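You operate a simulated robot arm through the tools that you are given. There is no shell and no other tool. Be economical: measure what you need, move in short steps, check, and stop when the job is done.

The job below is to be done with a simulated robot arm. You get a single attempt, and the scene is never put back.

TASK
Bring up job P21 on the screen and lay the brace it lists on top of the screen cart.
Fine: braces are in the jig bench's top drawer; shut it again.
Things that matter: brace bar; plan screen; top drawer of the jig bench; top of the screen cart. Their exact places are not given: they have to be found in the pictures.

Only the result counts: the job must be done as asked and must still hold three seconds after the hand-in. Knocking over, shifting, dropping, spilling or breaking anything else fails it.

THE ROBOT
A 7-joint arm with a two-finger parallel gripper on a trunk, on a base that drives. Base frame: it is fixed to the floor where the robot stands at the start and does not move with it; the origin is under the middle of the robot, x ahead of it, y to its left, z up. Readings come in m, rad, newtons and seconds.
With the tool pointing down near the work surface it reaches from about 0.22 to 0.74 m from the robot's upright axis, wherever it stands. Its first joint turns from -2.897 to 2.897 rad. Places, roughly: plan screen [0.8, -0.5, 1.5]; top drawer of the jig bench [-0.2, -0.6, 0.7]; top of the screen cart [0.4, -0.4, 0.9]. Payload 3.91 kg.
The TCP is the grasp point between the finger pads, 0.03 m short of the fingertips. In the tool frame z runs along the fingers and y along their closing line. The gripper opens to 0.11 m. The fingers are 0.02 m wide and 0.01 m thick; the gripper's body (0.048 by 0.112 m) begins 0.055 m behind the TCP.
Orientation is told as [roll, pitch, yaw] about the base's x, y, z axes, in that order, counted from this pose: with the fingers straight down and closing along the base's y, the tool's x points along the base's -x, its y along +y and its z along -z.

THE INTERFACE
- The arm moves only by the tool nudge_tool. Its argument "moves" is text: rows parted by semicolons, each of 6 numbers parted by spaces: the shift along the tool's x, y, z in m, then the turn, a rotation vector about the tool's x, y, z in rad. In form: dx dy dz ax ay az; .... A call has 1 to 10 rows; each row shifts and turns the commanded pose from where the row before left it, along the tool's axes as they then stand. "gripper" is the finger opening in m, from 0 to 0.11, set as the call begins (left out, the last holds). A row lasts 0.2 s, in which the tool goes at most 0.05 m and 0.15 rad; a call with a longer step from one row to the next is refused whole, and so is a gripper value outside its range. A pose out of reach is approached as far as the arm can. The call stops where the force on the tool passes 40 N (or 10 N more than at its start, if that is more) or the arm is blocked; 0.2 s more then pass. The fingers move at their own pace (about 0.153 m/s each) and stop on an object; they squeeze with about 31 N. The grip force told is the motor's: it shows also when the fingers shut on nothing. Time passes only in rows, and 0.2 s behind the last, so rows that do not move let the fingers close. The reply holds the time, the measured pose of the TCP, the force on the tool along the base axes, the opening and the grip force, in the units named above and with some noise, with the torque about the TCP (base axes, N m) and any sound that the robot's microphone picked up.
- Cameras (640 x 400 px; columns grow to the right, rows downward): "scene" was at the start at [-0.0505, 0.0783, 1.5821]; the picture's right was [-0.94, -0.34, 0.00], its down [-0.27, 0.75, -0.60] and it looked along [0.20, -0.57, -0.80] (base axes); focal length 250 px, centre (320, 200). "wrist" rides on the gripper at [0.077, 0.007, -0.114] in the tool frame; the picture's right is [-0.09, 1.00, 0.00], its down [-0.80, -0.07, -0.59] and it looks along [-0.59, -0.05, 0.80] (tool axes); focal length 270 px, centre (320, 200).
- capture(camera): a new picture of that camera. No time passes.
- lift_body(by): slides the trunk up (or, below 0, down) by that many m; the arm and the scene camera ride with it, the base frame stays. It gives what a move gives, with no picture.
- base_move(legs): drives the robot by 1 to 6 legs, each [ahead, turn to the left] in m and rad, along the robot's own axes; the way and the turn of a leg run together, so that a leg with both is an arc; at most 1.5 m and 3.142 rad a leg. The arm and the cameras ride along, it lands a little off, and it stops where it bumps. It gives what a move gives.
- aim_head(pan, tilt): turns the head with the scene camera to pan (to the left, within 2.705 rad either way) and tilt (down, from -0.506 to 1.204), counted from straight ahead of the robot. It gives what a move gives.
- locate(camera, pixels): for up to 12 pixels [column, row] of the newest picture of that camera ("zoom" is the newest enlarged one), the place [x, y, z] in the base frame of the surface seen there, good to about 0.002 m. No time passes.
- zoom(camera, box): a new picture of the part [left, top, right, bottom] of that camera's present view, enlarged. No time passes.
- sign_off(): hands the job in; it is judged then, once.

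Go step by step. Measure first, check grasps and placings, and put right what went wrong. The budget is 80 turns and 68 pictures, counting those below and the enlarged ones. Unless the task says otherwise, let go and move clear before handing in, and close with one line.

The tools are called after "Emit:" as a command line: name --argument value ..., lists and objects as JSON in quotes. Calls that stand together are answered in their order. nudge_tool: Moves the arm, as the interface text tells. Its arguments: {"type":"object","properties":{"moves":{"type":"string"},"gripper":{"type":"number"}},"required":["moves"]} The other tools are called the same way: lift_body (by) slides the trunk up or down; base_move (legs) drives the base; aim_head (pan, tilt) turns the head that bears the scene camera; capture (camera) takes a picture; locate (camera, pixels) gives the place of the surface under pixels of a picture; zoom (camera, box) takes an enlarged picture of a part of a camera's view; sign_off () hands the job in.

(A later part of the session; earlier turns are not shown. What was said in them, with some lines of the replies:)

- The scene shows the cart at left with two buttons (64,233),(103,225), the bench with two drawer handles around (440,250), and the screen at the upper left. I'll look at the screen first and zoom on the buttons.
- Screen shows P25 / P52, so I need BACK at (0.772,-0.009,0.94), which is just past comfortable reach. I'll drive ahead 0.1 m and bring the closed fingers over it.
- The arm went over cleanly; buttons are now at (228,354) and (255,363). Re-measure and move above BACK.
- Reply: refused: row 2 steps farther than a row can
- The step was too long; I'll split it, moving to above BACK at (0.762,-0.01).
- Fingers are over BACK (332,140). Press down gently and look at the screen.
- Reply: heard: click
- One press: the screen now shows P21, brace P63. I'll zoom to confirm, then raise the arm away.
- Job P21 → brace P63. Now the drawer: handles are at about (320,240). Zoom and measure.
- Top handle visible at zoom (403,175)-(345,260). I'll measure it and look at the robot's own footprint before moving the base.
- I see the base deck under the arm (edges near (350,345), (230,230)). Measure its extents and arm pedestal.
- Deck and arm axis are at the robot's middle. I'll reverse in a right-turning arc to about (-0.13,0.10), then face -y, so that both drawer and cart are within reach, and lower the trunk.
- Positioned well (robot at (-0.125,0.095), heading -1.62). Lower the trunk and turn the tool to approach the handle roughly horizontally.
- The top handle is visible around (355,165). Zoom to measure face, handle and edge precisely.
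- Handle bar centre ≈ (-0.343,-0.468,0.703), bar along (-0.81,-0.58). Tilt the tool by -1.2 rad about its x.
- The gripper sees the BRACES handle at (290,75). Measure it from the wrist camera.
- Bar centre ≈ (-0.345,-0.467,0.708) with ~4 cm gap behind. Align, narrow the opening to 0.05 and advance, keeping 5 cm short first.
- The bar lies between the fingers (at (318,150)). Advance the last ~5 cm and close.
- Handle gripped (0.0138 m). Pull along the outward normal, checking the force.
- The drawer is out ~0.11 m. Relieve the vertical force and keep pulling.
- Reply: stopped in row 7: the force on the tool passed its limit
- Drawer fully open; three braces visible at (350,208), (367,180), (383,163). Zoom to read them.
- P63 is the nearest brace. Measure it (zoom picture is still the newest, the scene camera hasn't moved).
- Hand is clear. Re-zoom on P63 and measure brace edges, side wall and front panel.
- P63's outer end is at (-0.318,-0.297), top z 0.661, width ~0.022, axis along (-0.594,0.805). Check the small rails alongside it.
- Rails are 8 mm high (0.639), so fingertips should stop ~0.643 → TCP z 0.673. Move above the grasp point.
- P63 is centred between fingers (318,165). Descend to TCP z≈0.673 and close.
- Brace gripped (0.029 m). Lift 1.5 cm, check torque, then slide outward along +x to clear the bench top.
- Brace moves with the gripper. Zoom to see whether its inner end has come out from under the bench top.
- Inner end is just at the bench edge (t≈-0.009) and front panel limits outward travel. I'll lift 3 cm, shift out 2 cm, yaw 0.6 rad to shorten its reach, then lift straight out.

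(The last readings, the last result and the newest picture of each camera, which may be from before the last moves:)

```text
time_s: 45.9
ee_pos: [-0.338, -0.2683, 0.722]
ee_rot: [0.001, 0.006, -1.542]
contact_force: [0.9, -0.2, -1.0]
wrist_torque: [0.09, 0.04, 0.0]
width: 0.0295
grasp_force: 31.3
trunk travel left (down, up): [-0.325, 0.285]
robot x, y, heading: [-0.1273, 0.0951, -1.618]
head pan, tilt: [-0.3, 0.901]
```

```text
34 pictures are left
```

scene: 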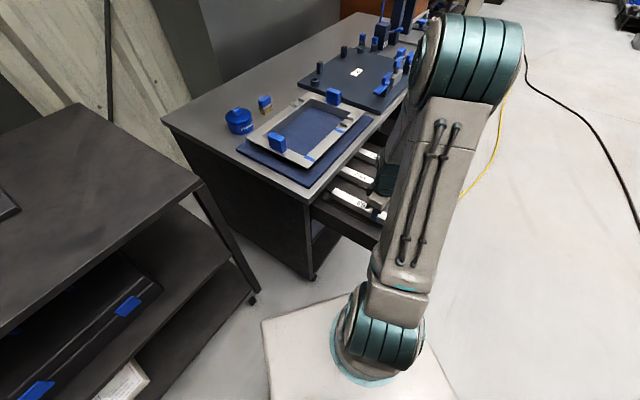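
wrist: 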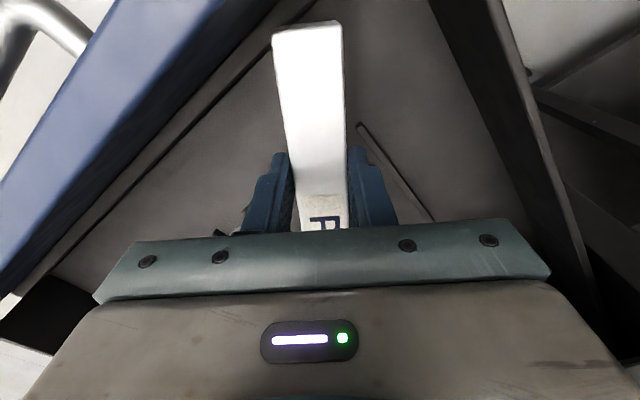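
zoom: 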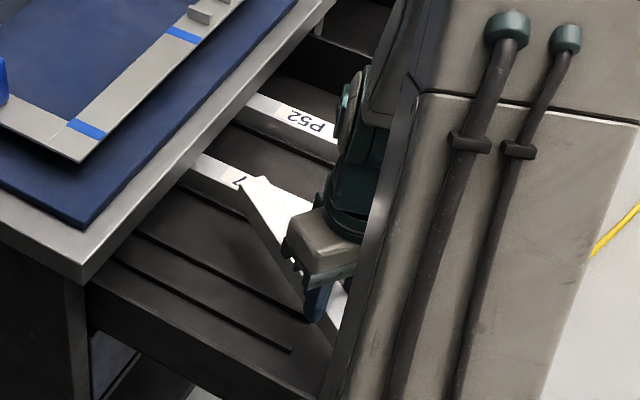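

Inner end is now ~4 cm clear of the bench edge. Lift straight up.

Emit:
nudge_tool --moves "0 0 -0.03 0 0 0;0 0 -0.045 0 0 0;0 0 -0.045 0 0 0;0 0 -0.045 0 0 0;0 0 -0.045 0 0 0;0 0 -0.045 0 0 0;0 0 -0.045 0 0 0;0 0 -0.03 0 0 0"

Emit:
aim_head --pan 0.5 --tilt 0.8

Emit:
capture --camera "scene"

```text
time_s: 47.6
ee_pos: [-0.3394, -0.2715, 1.0529]
ee_rot: [0.001, 0.008, -1.54]
contact_force: [0.1, -0.3, -0.8]
wrist_torque: [0.1, 0.01, -0.01]
width: 0.0296
grasp_force: 31.0
trunk travel left (down, up): [-0.325, 0.285]
robot x, y, heading: [-0.1219, 0.096, -1.622]
head pan, tilt: [-0.3, 0.901]
```

```text
time_s: 48.8
ee_pos: [-0.3388, -0.2722, 1.0536]
ee_rot: [0.001, 0.006, -1.538]
contact_force: [0.9, -0.5, -1.8]
wrist_torque: [0.08, -0.02, -0.03]
width: 0.0292
grasp_force: 31.7
trunk travel left (down, up): [-0.325, 0.285]
robot x, y, heading: [-0.1255, 0.0972, -1.618]
head pan, tilt: [0.499, 0.799]
```

```text
33 pictures are left
```

scene: 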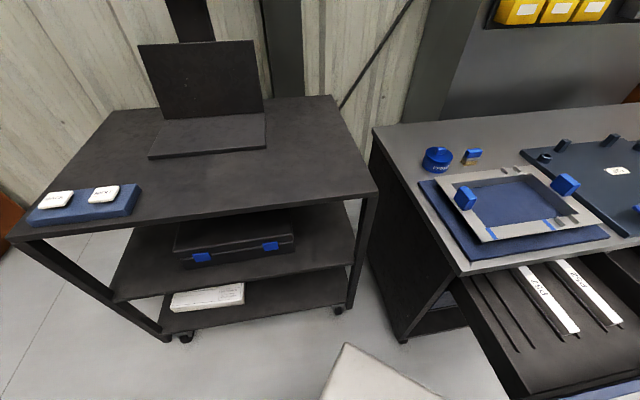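

Clear view of the cart top. Measure the free area in front of the stand.

Emit:
locate --camera "scene" --pixels '[[375, 190], [265, 200], [265, 148], [320, 160], [280, 175], [330, 100], [151, 158], [290, 130], [340, 150]]'

```text
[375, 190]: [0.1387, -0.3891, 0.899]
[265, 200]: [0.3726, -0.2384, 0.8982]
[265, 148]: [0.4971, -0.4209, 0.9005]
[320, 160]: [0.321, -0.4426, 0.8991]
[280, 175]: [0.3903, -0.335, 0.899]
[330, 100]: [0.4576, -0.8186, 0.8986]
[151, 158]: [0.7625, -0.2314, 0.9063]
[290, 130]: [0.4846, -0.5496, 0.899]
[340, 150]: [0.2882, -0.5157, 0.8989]
```

Target: brace along base x around (0.33,-0.43). I'll turn half the yaw, carry it over at z 1.05, then turn the rest.

Emit:
nudge_tool --moves "0 0 0 0 0 -0.128;0 0 0 0 0 -0.128;0 0 0 0 0 -0.128;0 0 0 0 0 -0.128;0 0 0 0 0 -0.128;0 0 0 0 0 -0.128"

Emit:
nudge_tool --moves "-0.0396 0.0226 0 0 0 0;-0.0396 0.0226 0 0 0 0;-0.0396 0.0226 0 0 0 0;-0.0396 0.0226 0 0 0 0;-0.0396 0.0226 0 0 0 0;-0.0396 0.0226 0 0 0 0;-0.0396 0.0226 0 0 0 0"

Emit:
nudge_tool --moves "-0.0396 0.0226 0 0 0 0;-0.0396 0.0226 0 0 0 0;-0.0396 0.0226 0 0 0 0;-0.0396 0.0226 0 0 0 0;-0.0396 0.0226 0 0 0 0;-0.0396 0.0226 0 0 0 0;-0.0396 0.0226 0 0 0 0"

Emit:
capture --camera "scene"

```text
time_s: 50.2
ee_pos: [-0.3389, -0.2706, 1.053]
ee_rot: [0.007, 0.004, -0.77]
contact_force: [0.2, -0.1, -1.0]
wrist_torque: [0.04, 0.03, -0.03]
width: 0.0294
grasp_force: 31.0
trunk travel left (down, up): [-0.325, 0.285]
robot x, y, heading: [-0.1246, 0.0917, -1.619]
head pan, tilt: [0.499, 0.799]
```

```text
time_s: 51.8
ee_pos: [-0.0281, -0.352, 1.0526]
ee_rot: [0.007, 0.003, -0.772]
contact_force: [0.1, 0.2, -1.4]
wrist_torque: [0.0, 0.04, 0.01]
width: 0.0296
grasp_force: 30.6
trunk travel left (down, up): [-0.325, 0.285]
robot x, y, heading: [-0.1265, 0.0943, -1.62]
head pan, tilt: [0.499, 0.799]
```

```text
time_s: 53.4
ee_pos: [0.2786, -0.4332, 1.0522]
ee_rot: [0.005, 0.008, -0.772]
contact_force: [0.8, 1.1, -1.8]
wrist_torque: [0.08, 0.08, 0.0]
width: 0.0293
grasp_force: 31.2
trunk travel left (down, up): [-0.325, 0.285]
robot x, y, heading: [-0.124, 0.0973, -1.619]
head pan, tilt: [0.499, 0.799]
```

```text
32 pictures are left
```

scene: 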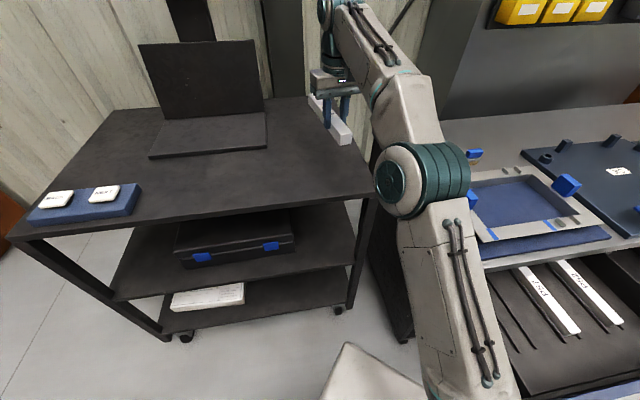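

The present orientation already fits well with ≥5 cm margins to the edges. Lower to ~4 mm above contact and look.

Emit:
nudge_tool --moves "0 0 0.04 0 0 0;0 0 0.04 0 0 0;0 0 0.025 0 0 0"

Emit:
zoom --camera "scene" --box '[250, 60, 400, 210]'

```text
time_s: 54.2
ee_pos: [0.2776, -0.4312, 0.9482]
ee_rot: [0.005, 0.003, -0.771]
contact_force: [-0.8, -0.8, -1.3]
wrist_torque: [0.05, 0.07, -0.01]
width: 0.0294
grasp_force: 30.9
trunk travel left (down, up): [-0.325, 0.285]
robot x, y, heading: [-0.1213, 0.0961, -1.618]
head pan, tilt: [0.499, 0.799]
```

```text
2.67 times, centred on (325, 135) of scene
```

zoom: 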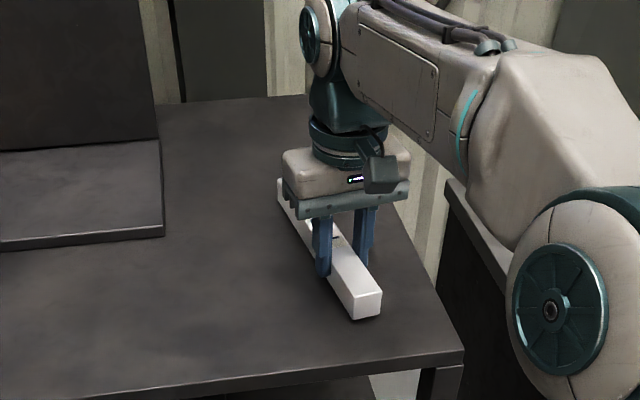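

Nearly touching, well inside the edges. Lower in small steps until contact, then release.

Emit:
nudge_tool --moves "0 0 0.003 0 0 0;0 0 0.002 0 0 0;0 0 0.0015 0 0 0"

```text
time_s: 55.0
ee_pos: [0.2797, -0.4281, 0.9409]
ee_rot: [0.005, 0.003, -0.772]
contact_force: [-0.2, 0.5, -0.9]
wrist_torque: [0.07, 0.07, 0.0]
width: 0.0295
grasp_force: 31.0
trunk travel left (down, up): [-0.325, 0.285]
robot x, y, heading: [-0.1256, 0.0964, -1.622]
head pan, tilt: [0.499, 0.799]
```

Emit:
nudge_tool --moves "0 0 0.001 0 0 0;0 0 0.001 0 0 0"

```text
time_s: 55.6
ee_pos: [0.2792, -0.4294, 0.9404]
ee_rot: [0.006, 0.001, -0.774]
contact_force: [-0.7, -1.2, 6.8]
wrist_torque: [0.03, 0.32, 0.03]
width: 0.0294
grasp_force: 30.8
trunk travel left (down, up): [-0.325, 0.285]
robot x, y, heading: [-0.1233, 0.0987, -1.619]
head pan, tilt: [0.499, 0.799]
```

Contact felt (+6.8 N). Open moderately and rise straight.

Emit:
nudge_tool --moves "0 0 0 0 0 0;0 0 0 0 0 0;0 0 -0.03 0 0 0;0 0 -0.04 0 0 0;0 0 -0.04 0 0 0" --gripper 0.07

Emit:
zoom --camera "scene" --box '[250, 60, 400, 210]'

```text
time_s: 56.8
ee_pos: [0.2798, -0.4295, 1.0483]
ee_rot: [0.007, 0.005, -0.771]
contact_force: [-0.8, 0.6, -0.6]
wrist_torque: [-0.01, -0.01, 0.01]
width: 0.0698
grasp_force: 0.1
trunk travel left (down, up): [-0.325, 0.285]
robot x, y, heading: [-0.1239, 0.0917, -1.623]
head pan, tilt: [0.499, 0.799]
```

```text
2.67 times, centred on (325, 135) of scene
```

zoom: 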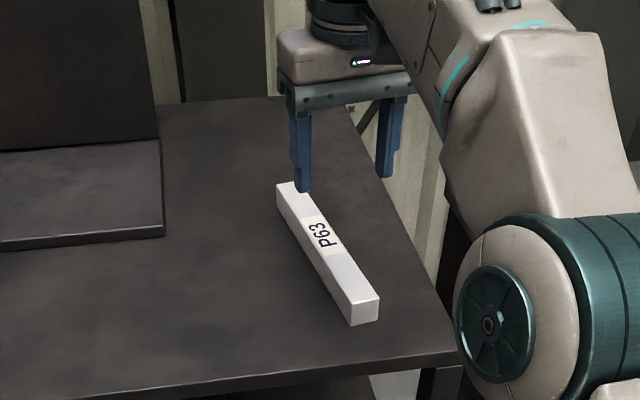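

P63 lies on the cart. Now return to the drawer front to push it shut via the handle, reversing my earlier route.

Emit:
nudge_tool --moves "0.0396 -0.0226 0 0 0 0;0.0396 -0.0226 0 0 0 0;0.0396 -0.0226 0 0 0 0;0.0396 -0.0226 0 0 0 0;0.0396 -0.0226 0 0 0 0;0.0396 -0.0226 0 0 0 0;0.0396 -0.0226 0 0 0 0"

Emit:
nudge_tool --moves "0.0396 -0.0226 0 0 0 0;0.0396 -0.0226 0 0 0 0;0.0396 -0.0226 0 0 0 0;0.0396 -0.0226 0 0 0 0;0.0396 -0.0226 0 0 0 0;0.0396 -0.0226 0 0 0 0;0.0396 -0.0226 0 0 0 0"

Emit:
nudge_tool --moves "0.0381 -0.0091 0 0 0 0;0.0381 -0.0091 0 0 0 0;0.0381 -0.0091 0 0 0 0;0.0381 -0.0091 0 0 0 0;0.0381 -0.0091 0 0 0 0;0.0381 -0.0091 0 0 0 0;0.0381 -0.0091 0 0 0 0;0.0381 -0.0091 0 0 0 0"

Emit:
aim_head --pan -0.4 --tilt 0.9

Emit:
capture --camera "scene"

```text
time_s: 58.4
ee_pos: [-0.028, -0.3498, 1.0502]
ee_rot: [0.006, 0.004, -0.771]
contact_force: [0.3, 0.3, -0.2]
wrist_torque: [0.02, 0.01, -0.03]
width: 0.0701
grasp_force: 0.1
trunk travel left (down, up): [-0.325, 0.285]
robot x, y, heading: [-0.1284, 0.0943, -1.615]
head pan, tilt: [0.499, 0.799]
```

```text
time_s: 60.0
ee_pos: [-0.3404, -0.2705, 1.0479]
ee_rot: [0.007, 0.004, -0.771]
contact_force: [-1.3, -0.8, -0.4]
wrist_torque: [0.01, 0.01, -0.02]
width: 0.0701
grasp_force: 0.0
trunk travel left (down, up): [-0.325, 0.285]
robot x, y, heading: [-0.1234, 0.0949, -1.616]
head pan, tilt: [0.499, 0.799]
```

```text
time_s: 61.8
ee_pos: [-0.6113, -0.1076, 1.0478]
ee_rot: [0.006, 0.002, -0.773]
contact_force: [0.3, 0.1, 0.2]
wrist_torque: [0.01, 0.03, 0.0]
width: 0.0699
grasp_force: 0.0
trunk travel left (down, up): [-0.325, 0.285]
robot x, y, heading: [-0.1258, 0.0985, -1.619]
head pan, tilt: [0.499, 0.799]
```

```text
time_s: 63.0
ee_pos: [-0.6081, -0.1092, 1.0487]
ee_rot: [0.005, 0.003, -0.772]
contact_force: [0.0, 0.5, 0.4]
wrist_torque: [0.01, -0.01, -0.01]
width: 0.0702
grasp_force: 0.0
trunk travel left (down, up): [-0.325, 0.285]
robot x, y, heading: [-0.1214, 0.097, -1.622]
head pan, tilt: [-0.4, 0.901]
```

```text
29 pictures are left
```

scene: 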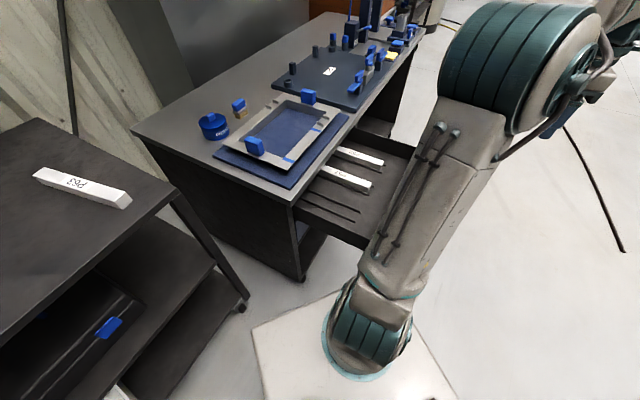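

Emit:
nudge_tool --moves "0 0 0 0 0 0.1446;0 0 0 0 0 0.1446;0 0 0 0 0 0.1446;0 0 0 0 0 0.1446;0 0 0 0 0 0.1446;0 0 0 0 0 0.1446"

Emit:
nudge_tool --moves "0 0 0 0 0 0.1446;0 0 0 0 0 0.1446;0 0 0 0 0 0.1446;0 0 0 0 0 0.1446;0 0 0 0 0 0.1446;0 0 0 0 0 0.1446"

Emit:
nudge_tool --moves "0 0 0 -0.15 0 0;0 0 0 -0.15 0 0;0 0 0 -0.15 0 0;0 0 0 -0.15 0 0;0 0 0 -0.15 0 0;0 0 0 -0.15 0 0;0 0 0 -0.15 0 0;0 0 0 -0.15 0 0"

Emit:
capture --camera "wrist"

```text
time_s: 64.4
ee_pos: [-0.6083, -0.1096, 1.0499]
ee_rot: [0.002, 0.008, -1.643]
contact_force: [-0.3, -0.5, 0.0]
wrist_torque: [-0.02, -0.01, 0.03]
width: 0.0702
grasp_force: 0.2
trunk travel left (down, up): [-0.325, 0.285]
robot x, y, heading: [-0.122, 0.0969, -1.62]
head pan, tilt: [-0.4, 0.901]
```

```text
time_s: 65.8
ee_pos: [-0.6087, -0.1089, 1.0502]
ee_rot: [-0.005, 0.007, -2.509]
contact_force: [-0.4, -0.6, -0.4]
wrist_torque: [0.01, 0.0, -0.01]
width: 0.0699
grasp_force: 0.0
trunk travel left (down, up): [-0.325, 0.285]
robot x, y, heading: [-0.1224, 0.0995, -1.619]
head pan, tilt: [-0.4, 0.901]
```

```text
time_s: 67.6
ee_pos: [-0.6081, -0.1097, 1.0507]
ee_rot: [1.198, 0.006, -2.506]
contact_force: [0.2, 0.3, 0.4]
wrist_torque: [-0.02, -0.01, -0.03]
width: 0.0703
grasp_force: 0.2
trunk travel left (down, up): [-0.325, 0.285]
robot x, y, heading: [-0.1232, 0.0954, -1.622]
head pan, tilt: [-0.4, 0.901]
```

```text
28 pictures are left
```

wrist: 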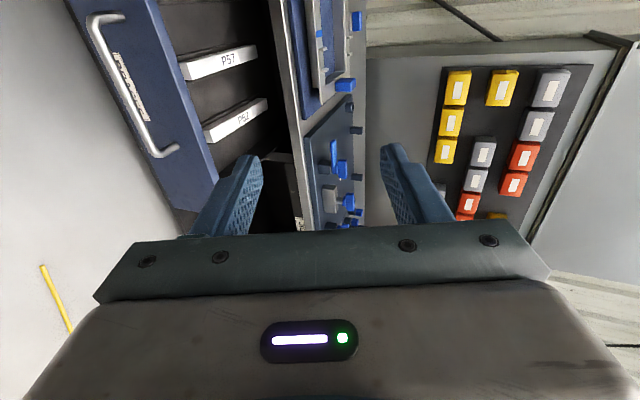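

The handle is in view at upper left. Descend to the standoff in front of it.

Emit:
nudge_tool --moves "0 -0.0333 0.0184 0 0 0;0 -0.0333 0.0184 0 0 0;0 -0.0333 0.0184 0 0 0;0 -0.0333 0.0184 0 0 0;0 -0.0333 0.0184 0 0 0;0 -0.0333 0.0184 0 0 0;0 -0.0333 0.0184 0 0 0;0 -0.0333 0.0184 0 0 0" --gripper 0.05

Emit:
capture --camera "wrist"

```text
time_s: 69.4
ee_pos: [-0.5828, -0.1406, 0.7445]
ee_rot: [1.194, 0.005, -2.505]
contact_force: [0.0, -0.4, -1.0]
wrist_torque: [0.0, 0.01, -0.02]
width: 0.05
grasp_force: 0.1
trunk travel left (down, up): [-0.325, 0.285]
robot x, y, heading: [-0.1242, 0.0918, -1.623]
head pan, tilt: [-0.4, 0.901]
```

```text
27 pictures are left
```

wrist: 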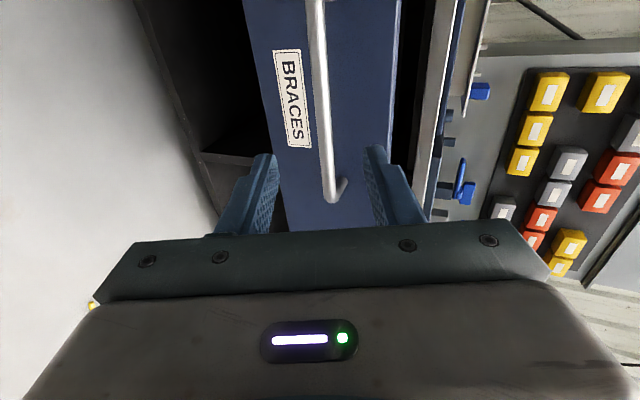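

Emit:
nudge_tool --moves "0 0.0035 0.04 0 0 0;0 0 0.04 0 0 0;0 0 0.02 0 0 0;0 0 0.008 0 0 0"

Emit:
nudge_tool --moves "0 0 0 0 0 0;0 0 0 0 0 0;0 0 0 0 0 0" --gripper 0

```text
time_s: 70.4
ee_pos: [-0.5223, -0.2214, 0.7101]
ee_rot: [1.194, 0.006, -2.507]
contact_force: [0.3, -0.5, -1.0]
wrist_torque: [0.0, 0.01, 0.02]
width: 0.0503
grasp_force: 0.0
trunk travel left (down, up): [-0.325, 0.285]
robot x, y, heading: [-0.1224, 0.0967, -1.616]
head pan, tilt: [-0.4, 0.901]
```

```text
time_s: 71.2
ee_pos: [-0.5229, -0.2212, 0.7095]
ee_rot: [1.195, 0.008, -2.507]
contact_force: [3.3, 3.4, -22.3]
wrist_torque: [-0.16, 0.71, -0.62]
width: 0.0136
grasp_force: 44.9
trunk travel left (down, up): [-0.325, 0.285]
robot x, y, heading: [-0.1251, 0.0945, -1.616]
head pan, tilt: [-0.4, 0.901]
```

Handle gripped again. Push inward along the drawer axis.

Emit:
nudge_tool --moves "0 -0.002 0 0 0 0;-0.0003 0.0072 0.0187 0 0 0;-0.0004 0.0108 0.028 0 0 0;-0.0004 0.0108 0.028 0 0 0;-0.0004 0.0108 0.028 0 0 0;-0.0004 0.0108 0.028 0 0 0"

Emit:
nudge_tool --moves "-0.0004 0.0108 0.028 0 0 0;-0.0004 0.0108 0.028 0 0 0;-0.0004 0.0108 0.028 0 0 0;-0.0003 0.0072 0.0187 0 0 0"

```text
time_s: 72.6
ee_pos: [-0.4409, -0.3373, 0.7096]
ee_rot: [1.193, 0.007, -2.501]
contact_force: [12.1, 6.7, -29.4]
wrist_torque: [0.35, 0.35, 0.18]
width: 0.0136
grasp_force: 44.8
trunk travel left (down, up): [-0.325, 0.285]
robot x, y, heading: [-0.1218, 0.0978, -1.614]
head pan, tilt: [-0.4, 0.901]
```

```text
time_s: 73.6
ee_pos: [-0.3763, -0.4265, 0.7076]
ee_rot: [1.196, 0.006, -2.503]
contact_force: [11.3, 6.2, -15.2]
wrist_torque: [0.07, 0.35, -0.52]
width: 0.0136
grasp_force: 44.7
trunk travel left (down, up): [-0.325, 0.285]
robot x, y, heading: [-0.1203, 0.0981, -1.617]
head pan, tilt: [-0.4, 0.901]
```

~4.3 cm left; finish gently until it seats.

Emit:
nudge_tool --moves "-0.0003 0.0072 0.0187 0 0 0;-0.0003 0.0062 0.0162 0 0 0;0 0.0022 0.0056 0 0 0;0 0.0011 0.0028 0 0 0"

Emit:
zoom --camera "scene" --box '[260, 100, 420, 240]'

```text
time_s: 74.6
ee_pos: [-0.3524, -0.4598, 0.7088]
ee_rot: [1.195, 0.003, -2.509]
contact_force: [-3.4, 27.1, 7.3]
wrist_torque: [0.18, -0.26, 1.09]
width: 0.0137
grasp_force: 44.4
trunk travel left (down, up): [-0.325, 0.285]
robot x, y, heading: [-0.1228, 0.0919, -1.622]
head pan, tilt: [-0.4, 0.901]
```

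```text
2.86 times, centred on (340, 170) of scene
```

zoom: 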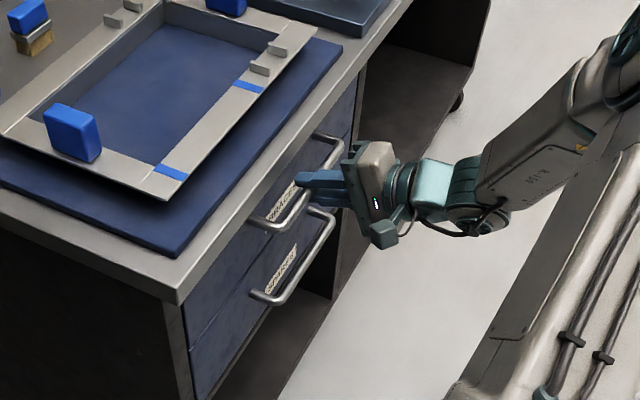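

Seated (27 N reaction, handle back at its start position). Release and back away.

Emit:
nudge_tool --moves "0 0 0 0 0 0;0 0 0 0 0 0;0 0 -0.02 0 0 0;0 0 -0.04 0 0 0;0 0 -0.045 0 0 0;0 0 -0.045 0 0 0" --gripper 0.05

Emit:
zoom --camera "scene" --box '[260, 100, 420, 240]'

Emit:
aim_head --pan 0.6 --tilt 0.35

Emit:
capture --camera "scene"

```text
time_s: 76.0
ee_pos: [-0.431, -0.3487, 0.7636]
ee_rot: [1.195, 0.006, -2.507]
contact_force: [-0.3, -0.5, -0.4]
wrist_torque: [0.02, 0.0, 0.03]
width: 0.05
grasp_force: 0.1
trunk travel left (down, up): [-0.325, 0.285]
robot x, y, heading: [-0.1236, 0.0953, -1.622]
head pan, tilt: [-0.4, 0.901]
```

```text
2.86 times, centred on (340, 170) of scene
```

zoom: 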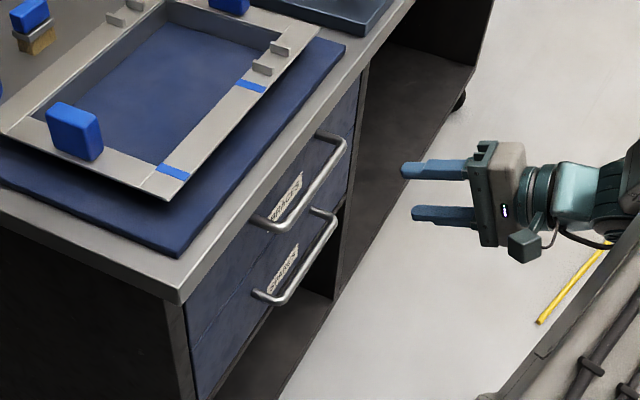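

```text
time_s: 77.2
ee_pos: [-0.4299, -0.3493, 0.7625]
ee_rot: [1.196, 0.004, -2.506]
contact_force: [-0.2, 0.8, -0.2]
wrist_torque: [-0.01, 0.0, -0.01]
width: 0.0501
grasp_force: 0.1
trunk travel left (down, up): [-0.325, 0.285]
robot x, y, heading: [-0.123, 0.0976, -1.618]
head pan, tilt: [0.6, 0.351]
```

```text
24 pictures are left
```

scene: 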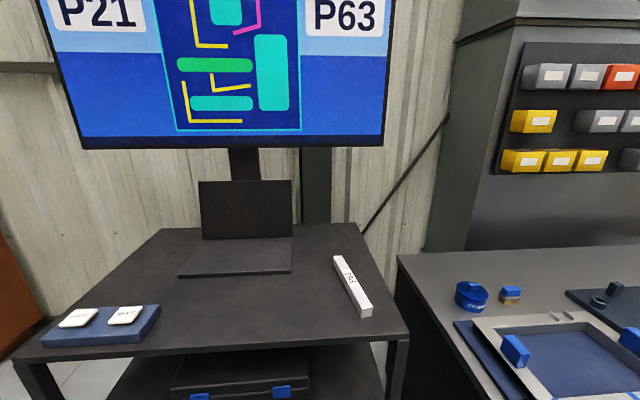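

Screen shows P21/P63 and the brace is on the cart. One last check that the drawer is flush, from the wrist view.

Emit:
capture --camera "wrist"

Emit:
locate --camera "wrist" --pixels '[[265, 100], [350, 60], [350, 100], [350, 140], [220, 60], [220, 100], [200, 100]]'

```text
23 pictures are left
```

wrist: 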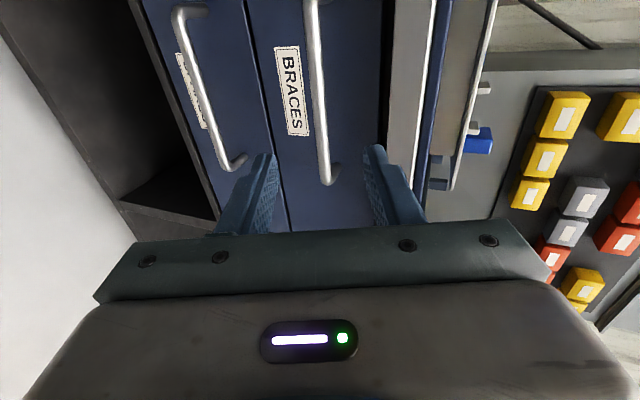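

```text
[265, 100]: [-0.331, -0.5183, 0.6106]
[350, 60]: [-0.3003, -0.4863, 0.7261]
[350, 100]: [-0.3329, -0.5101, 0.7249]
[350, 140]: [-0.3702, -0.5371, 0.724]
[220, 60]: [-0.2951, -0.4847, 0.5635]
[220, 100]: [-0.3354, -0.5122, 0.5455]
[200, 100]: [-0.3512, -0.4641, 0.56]
```

The top and lower drawer faces are level to within a millimetre, so the drawer is shut. The arm is clear, and I'm handing in.

Emit:
sign_off

```text
The job is handed in.
```

The screen shows job P21, its brace P63 is lying on top of the screen cart, and the jig bench's top drawer is shut again.
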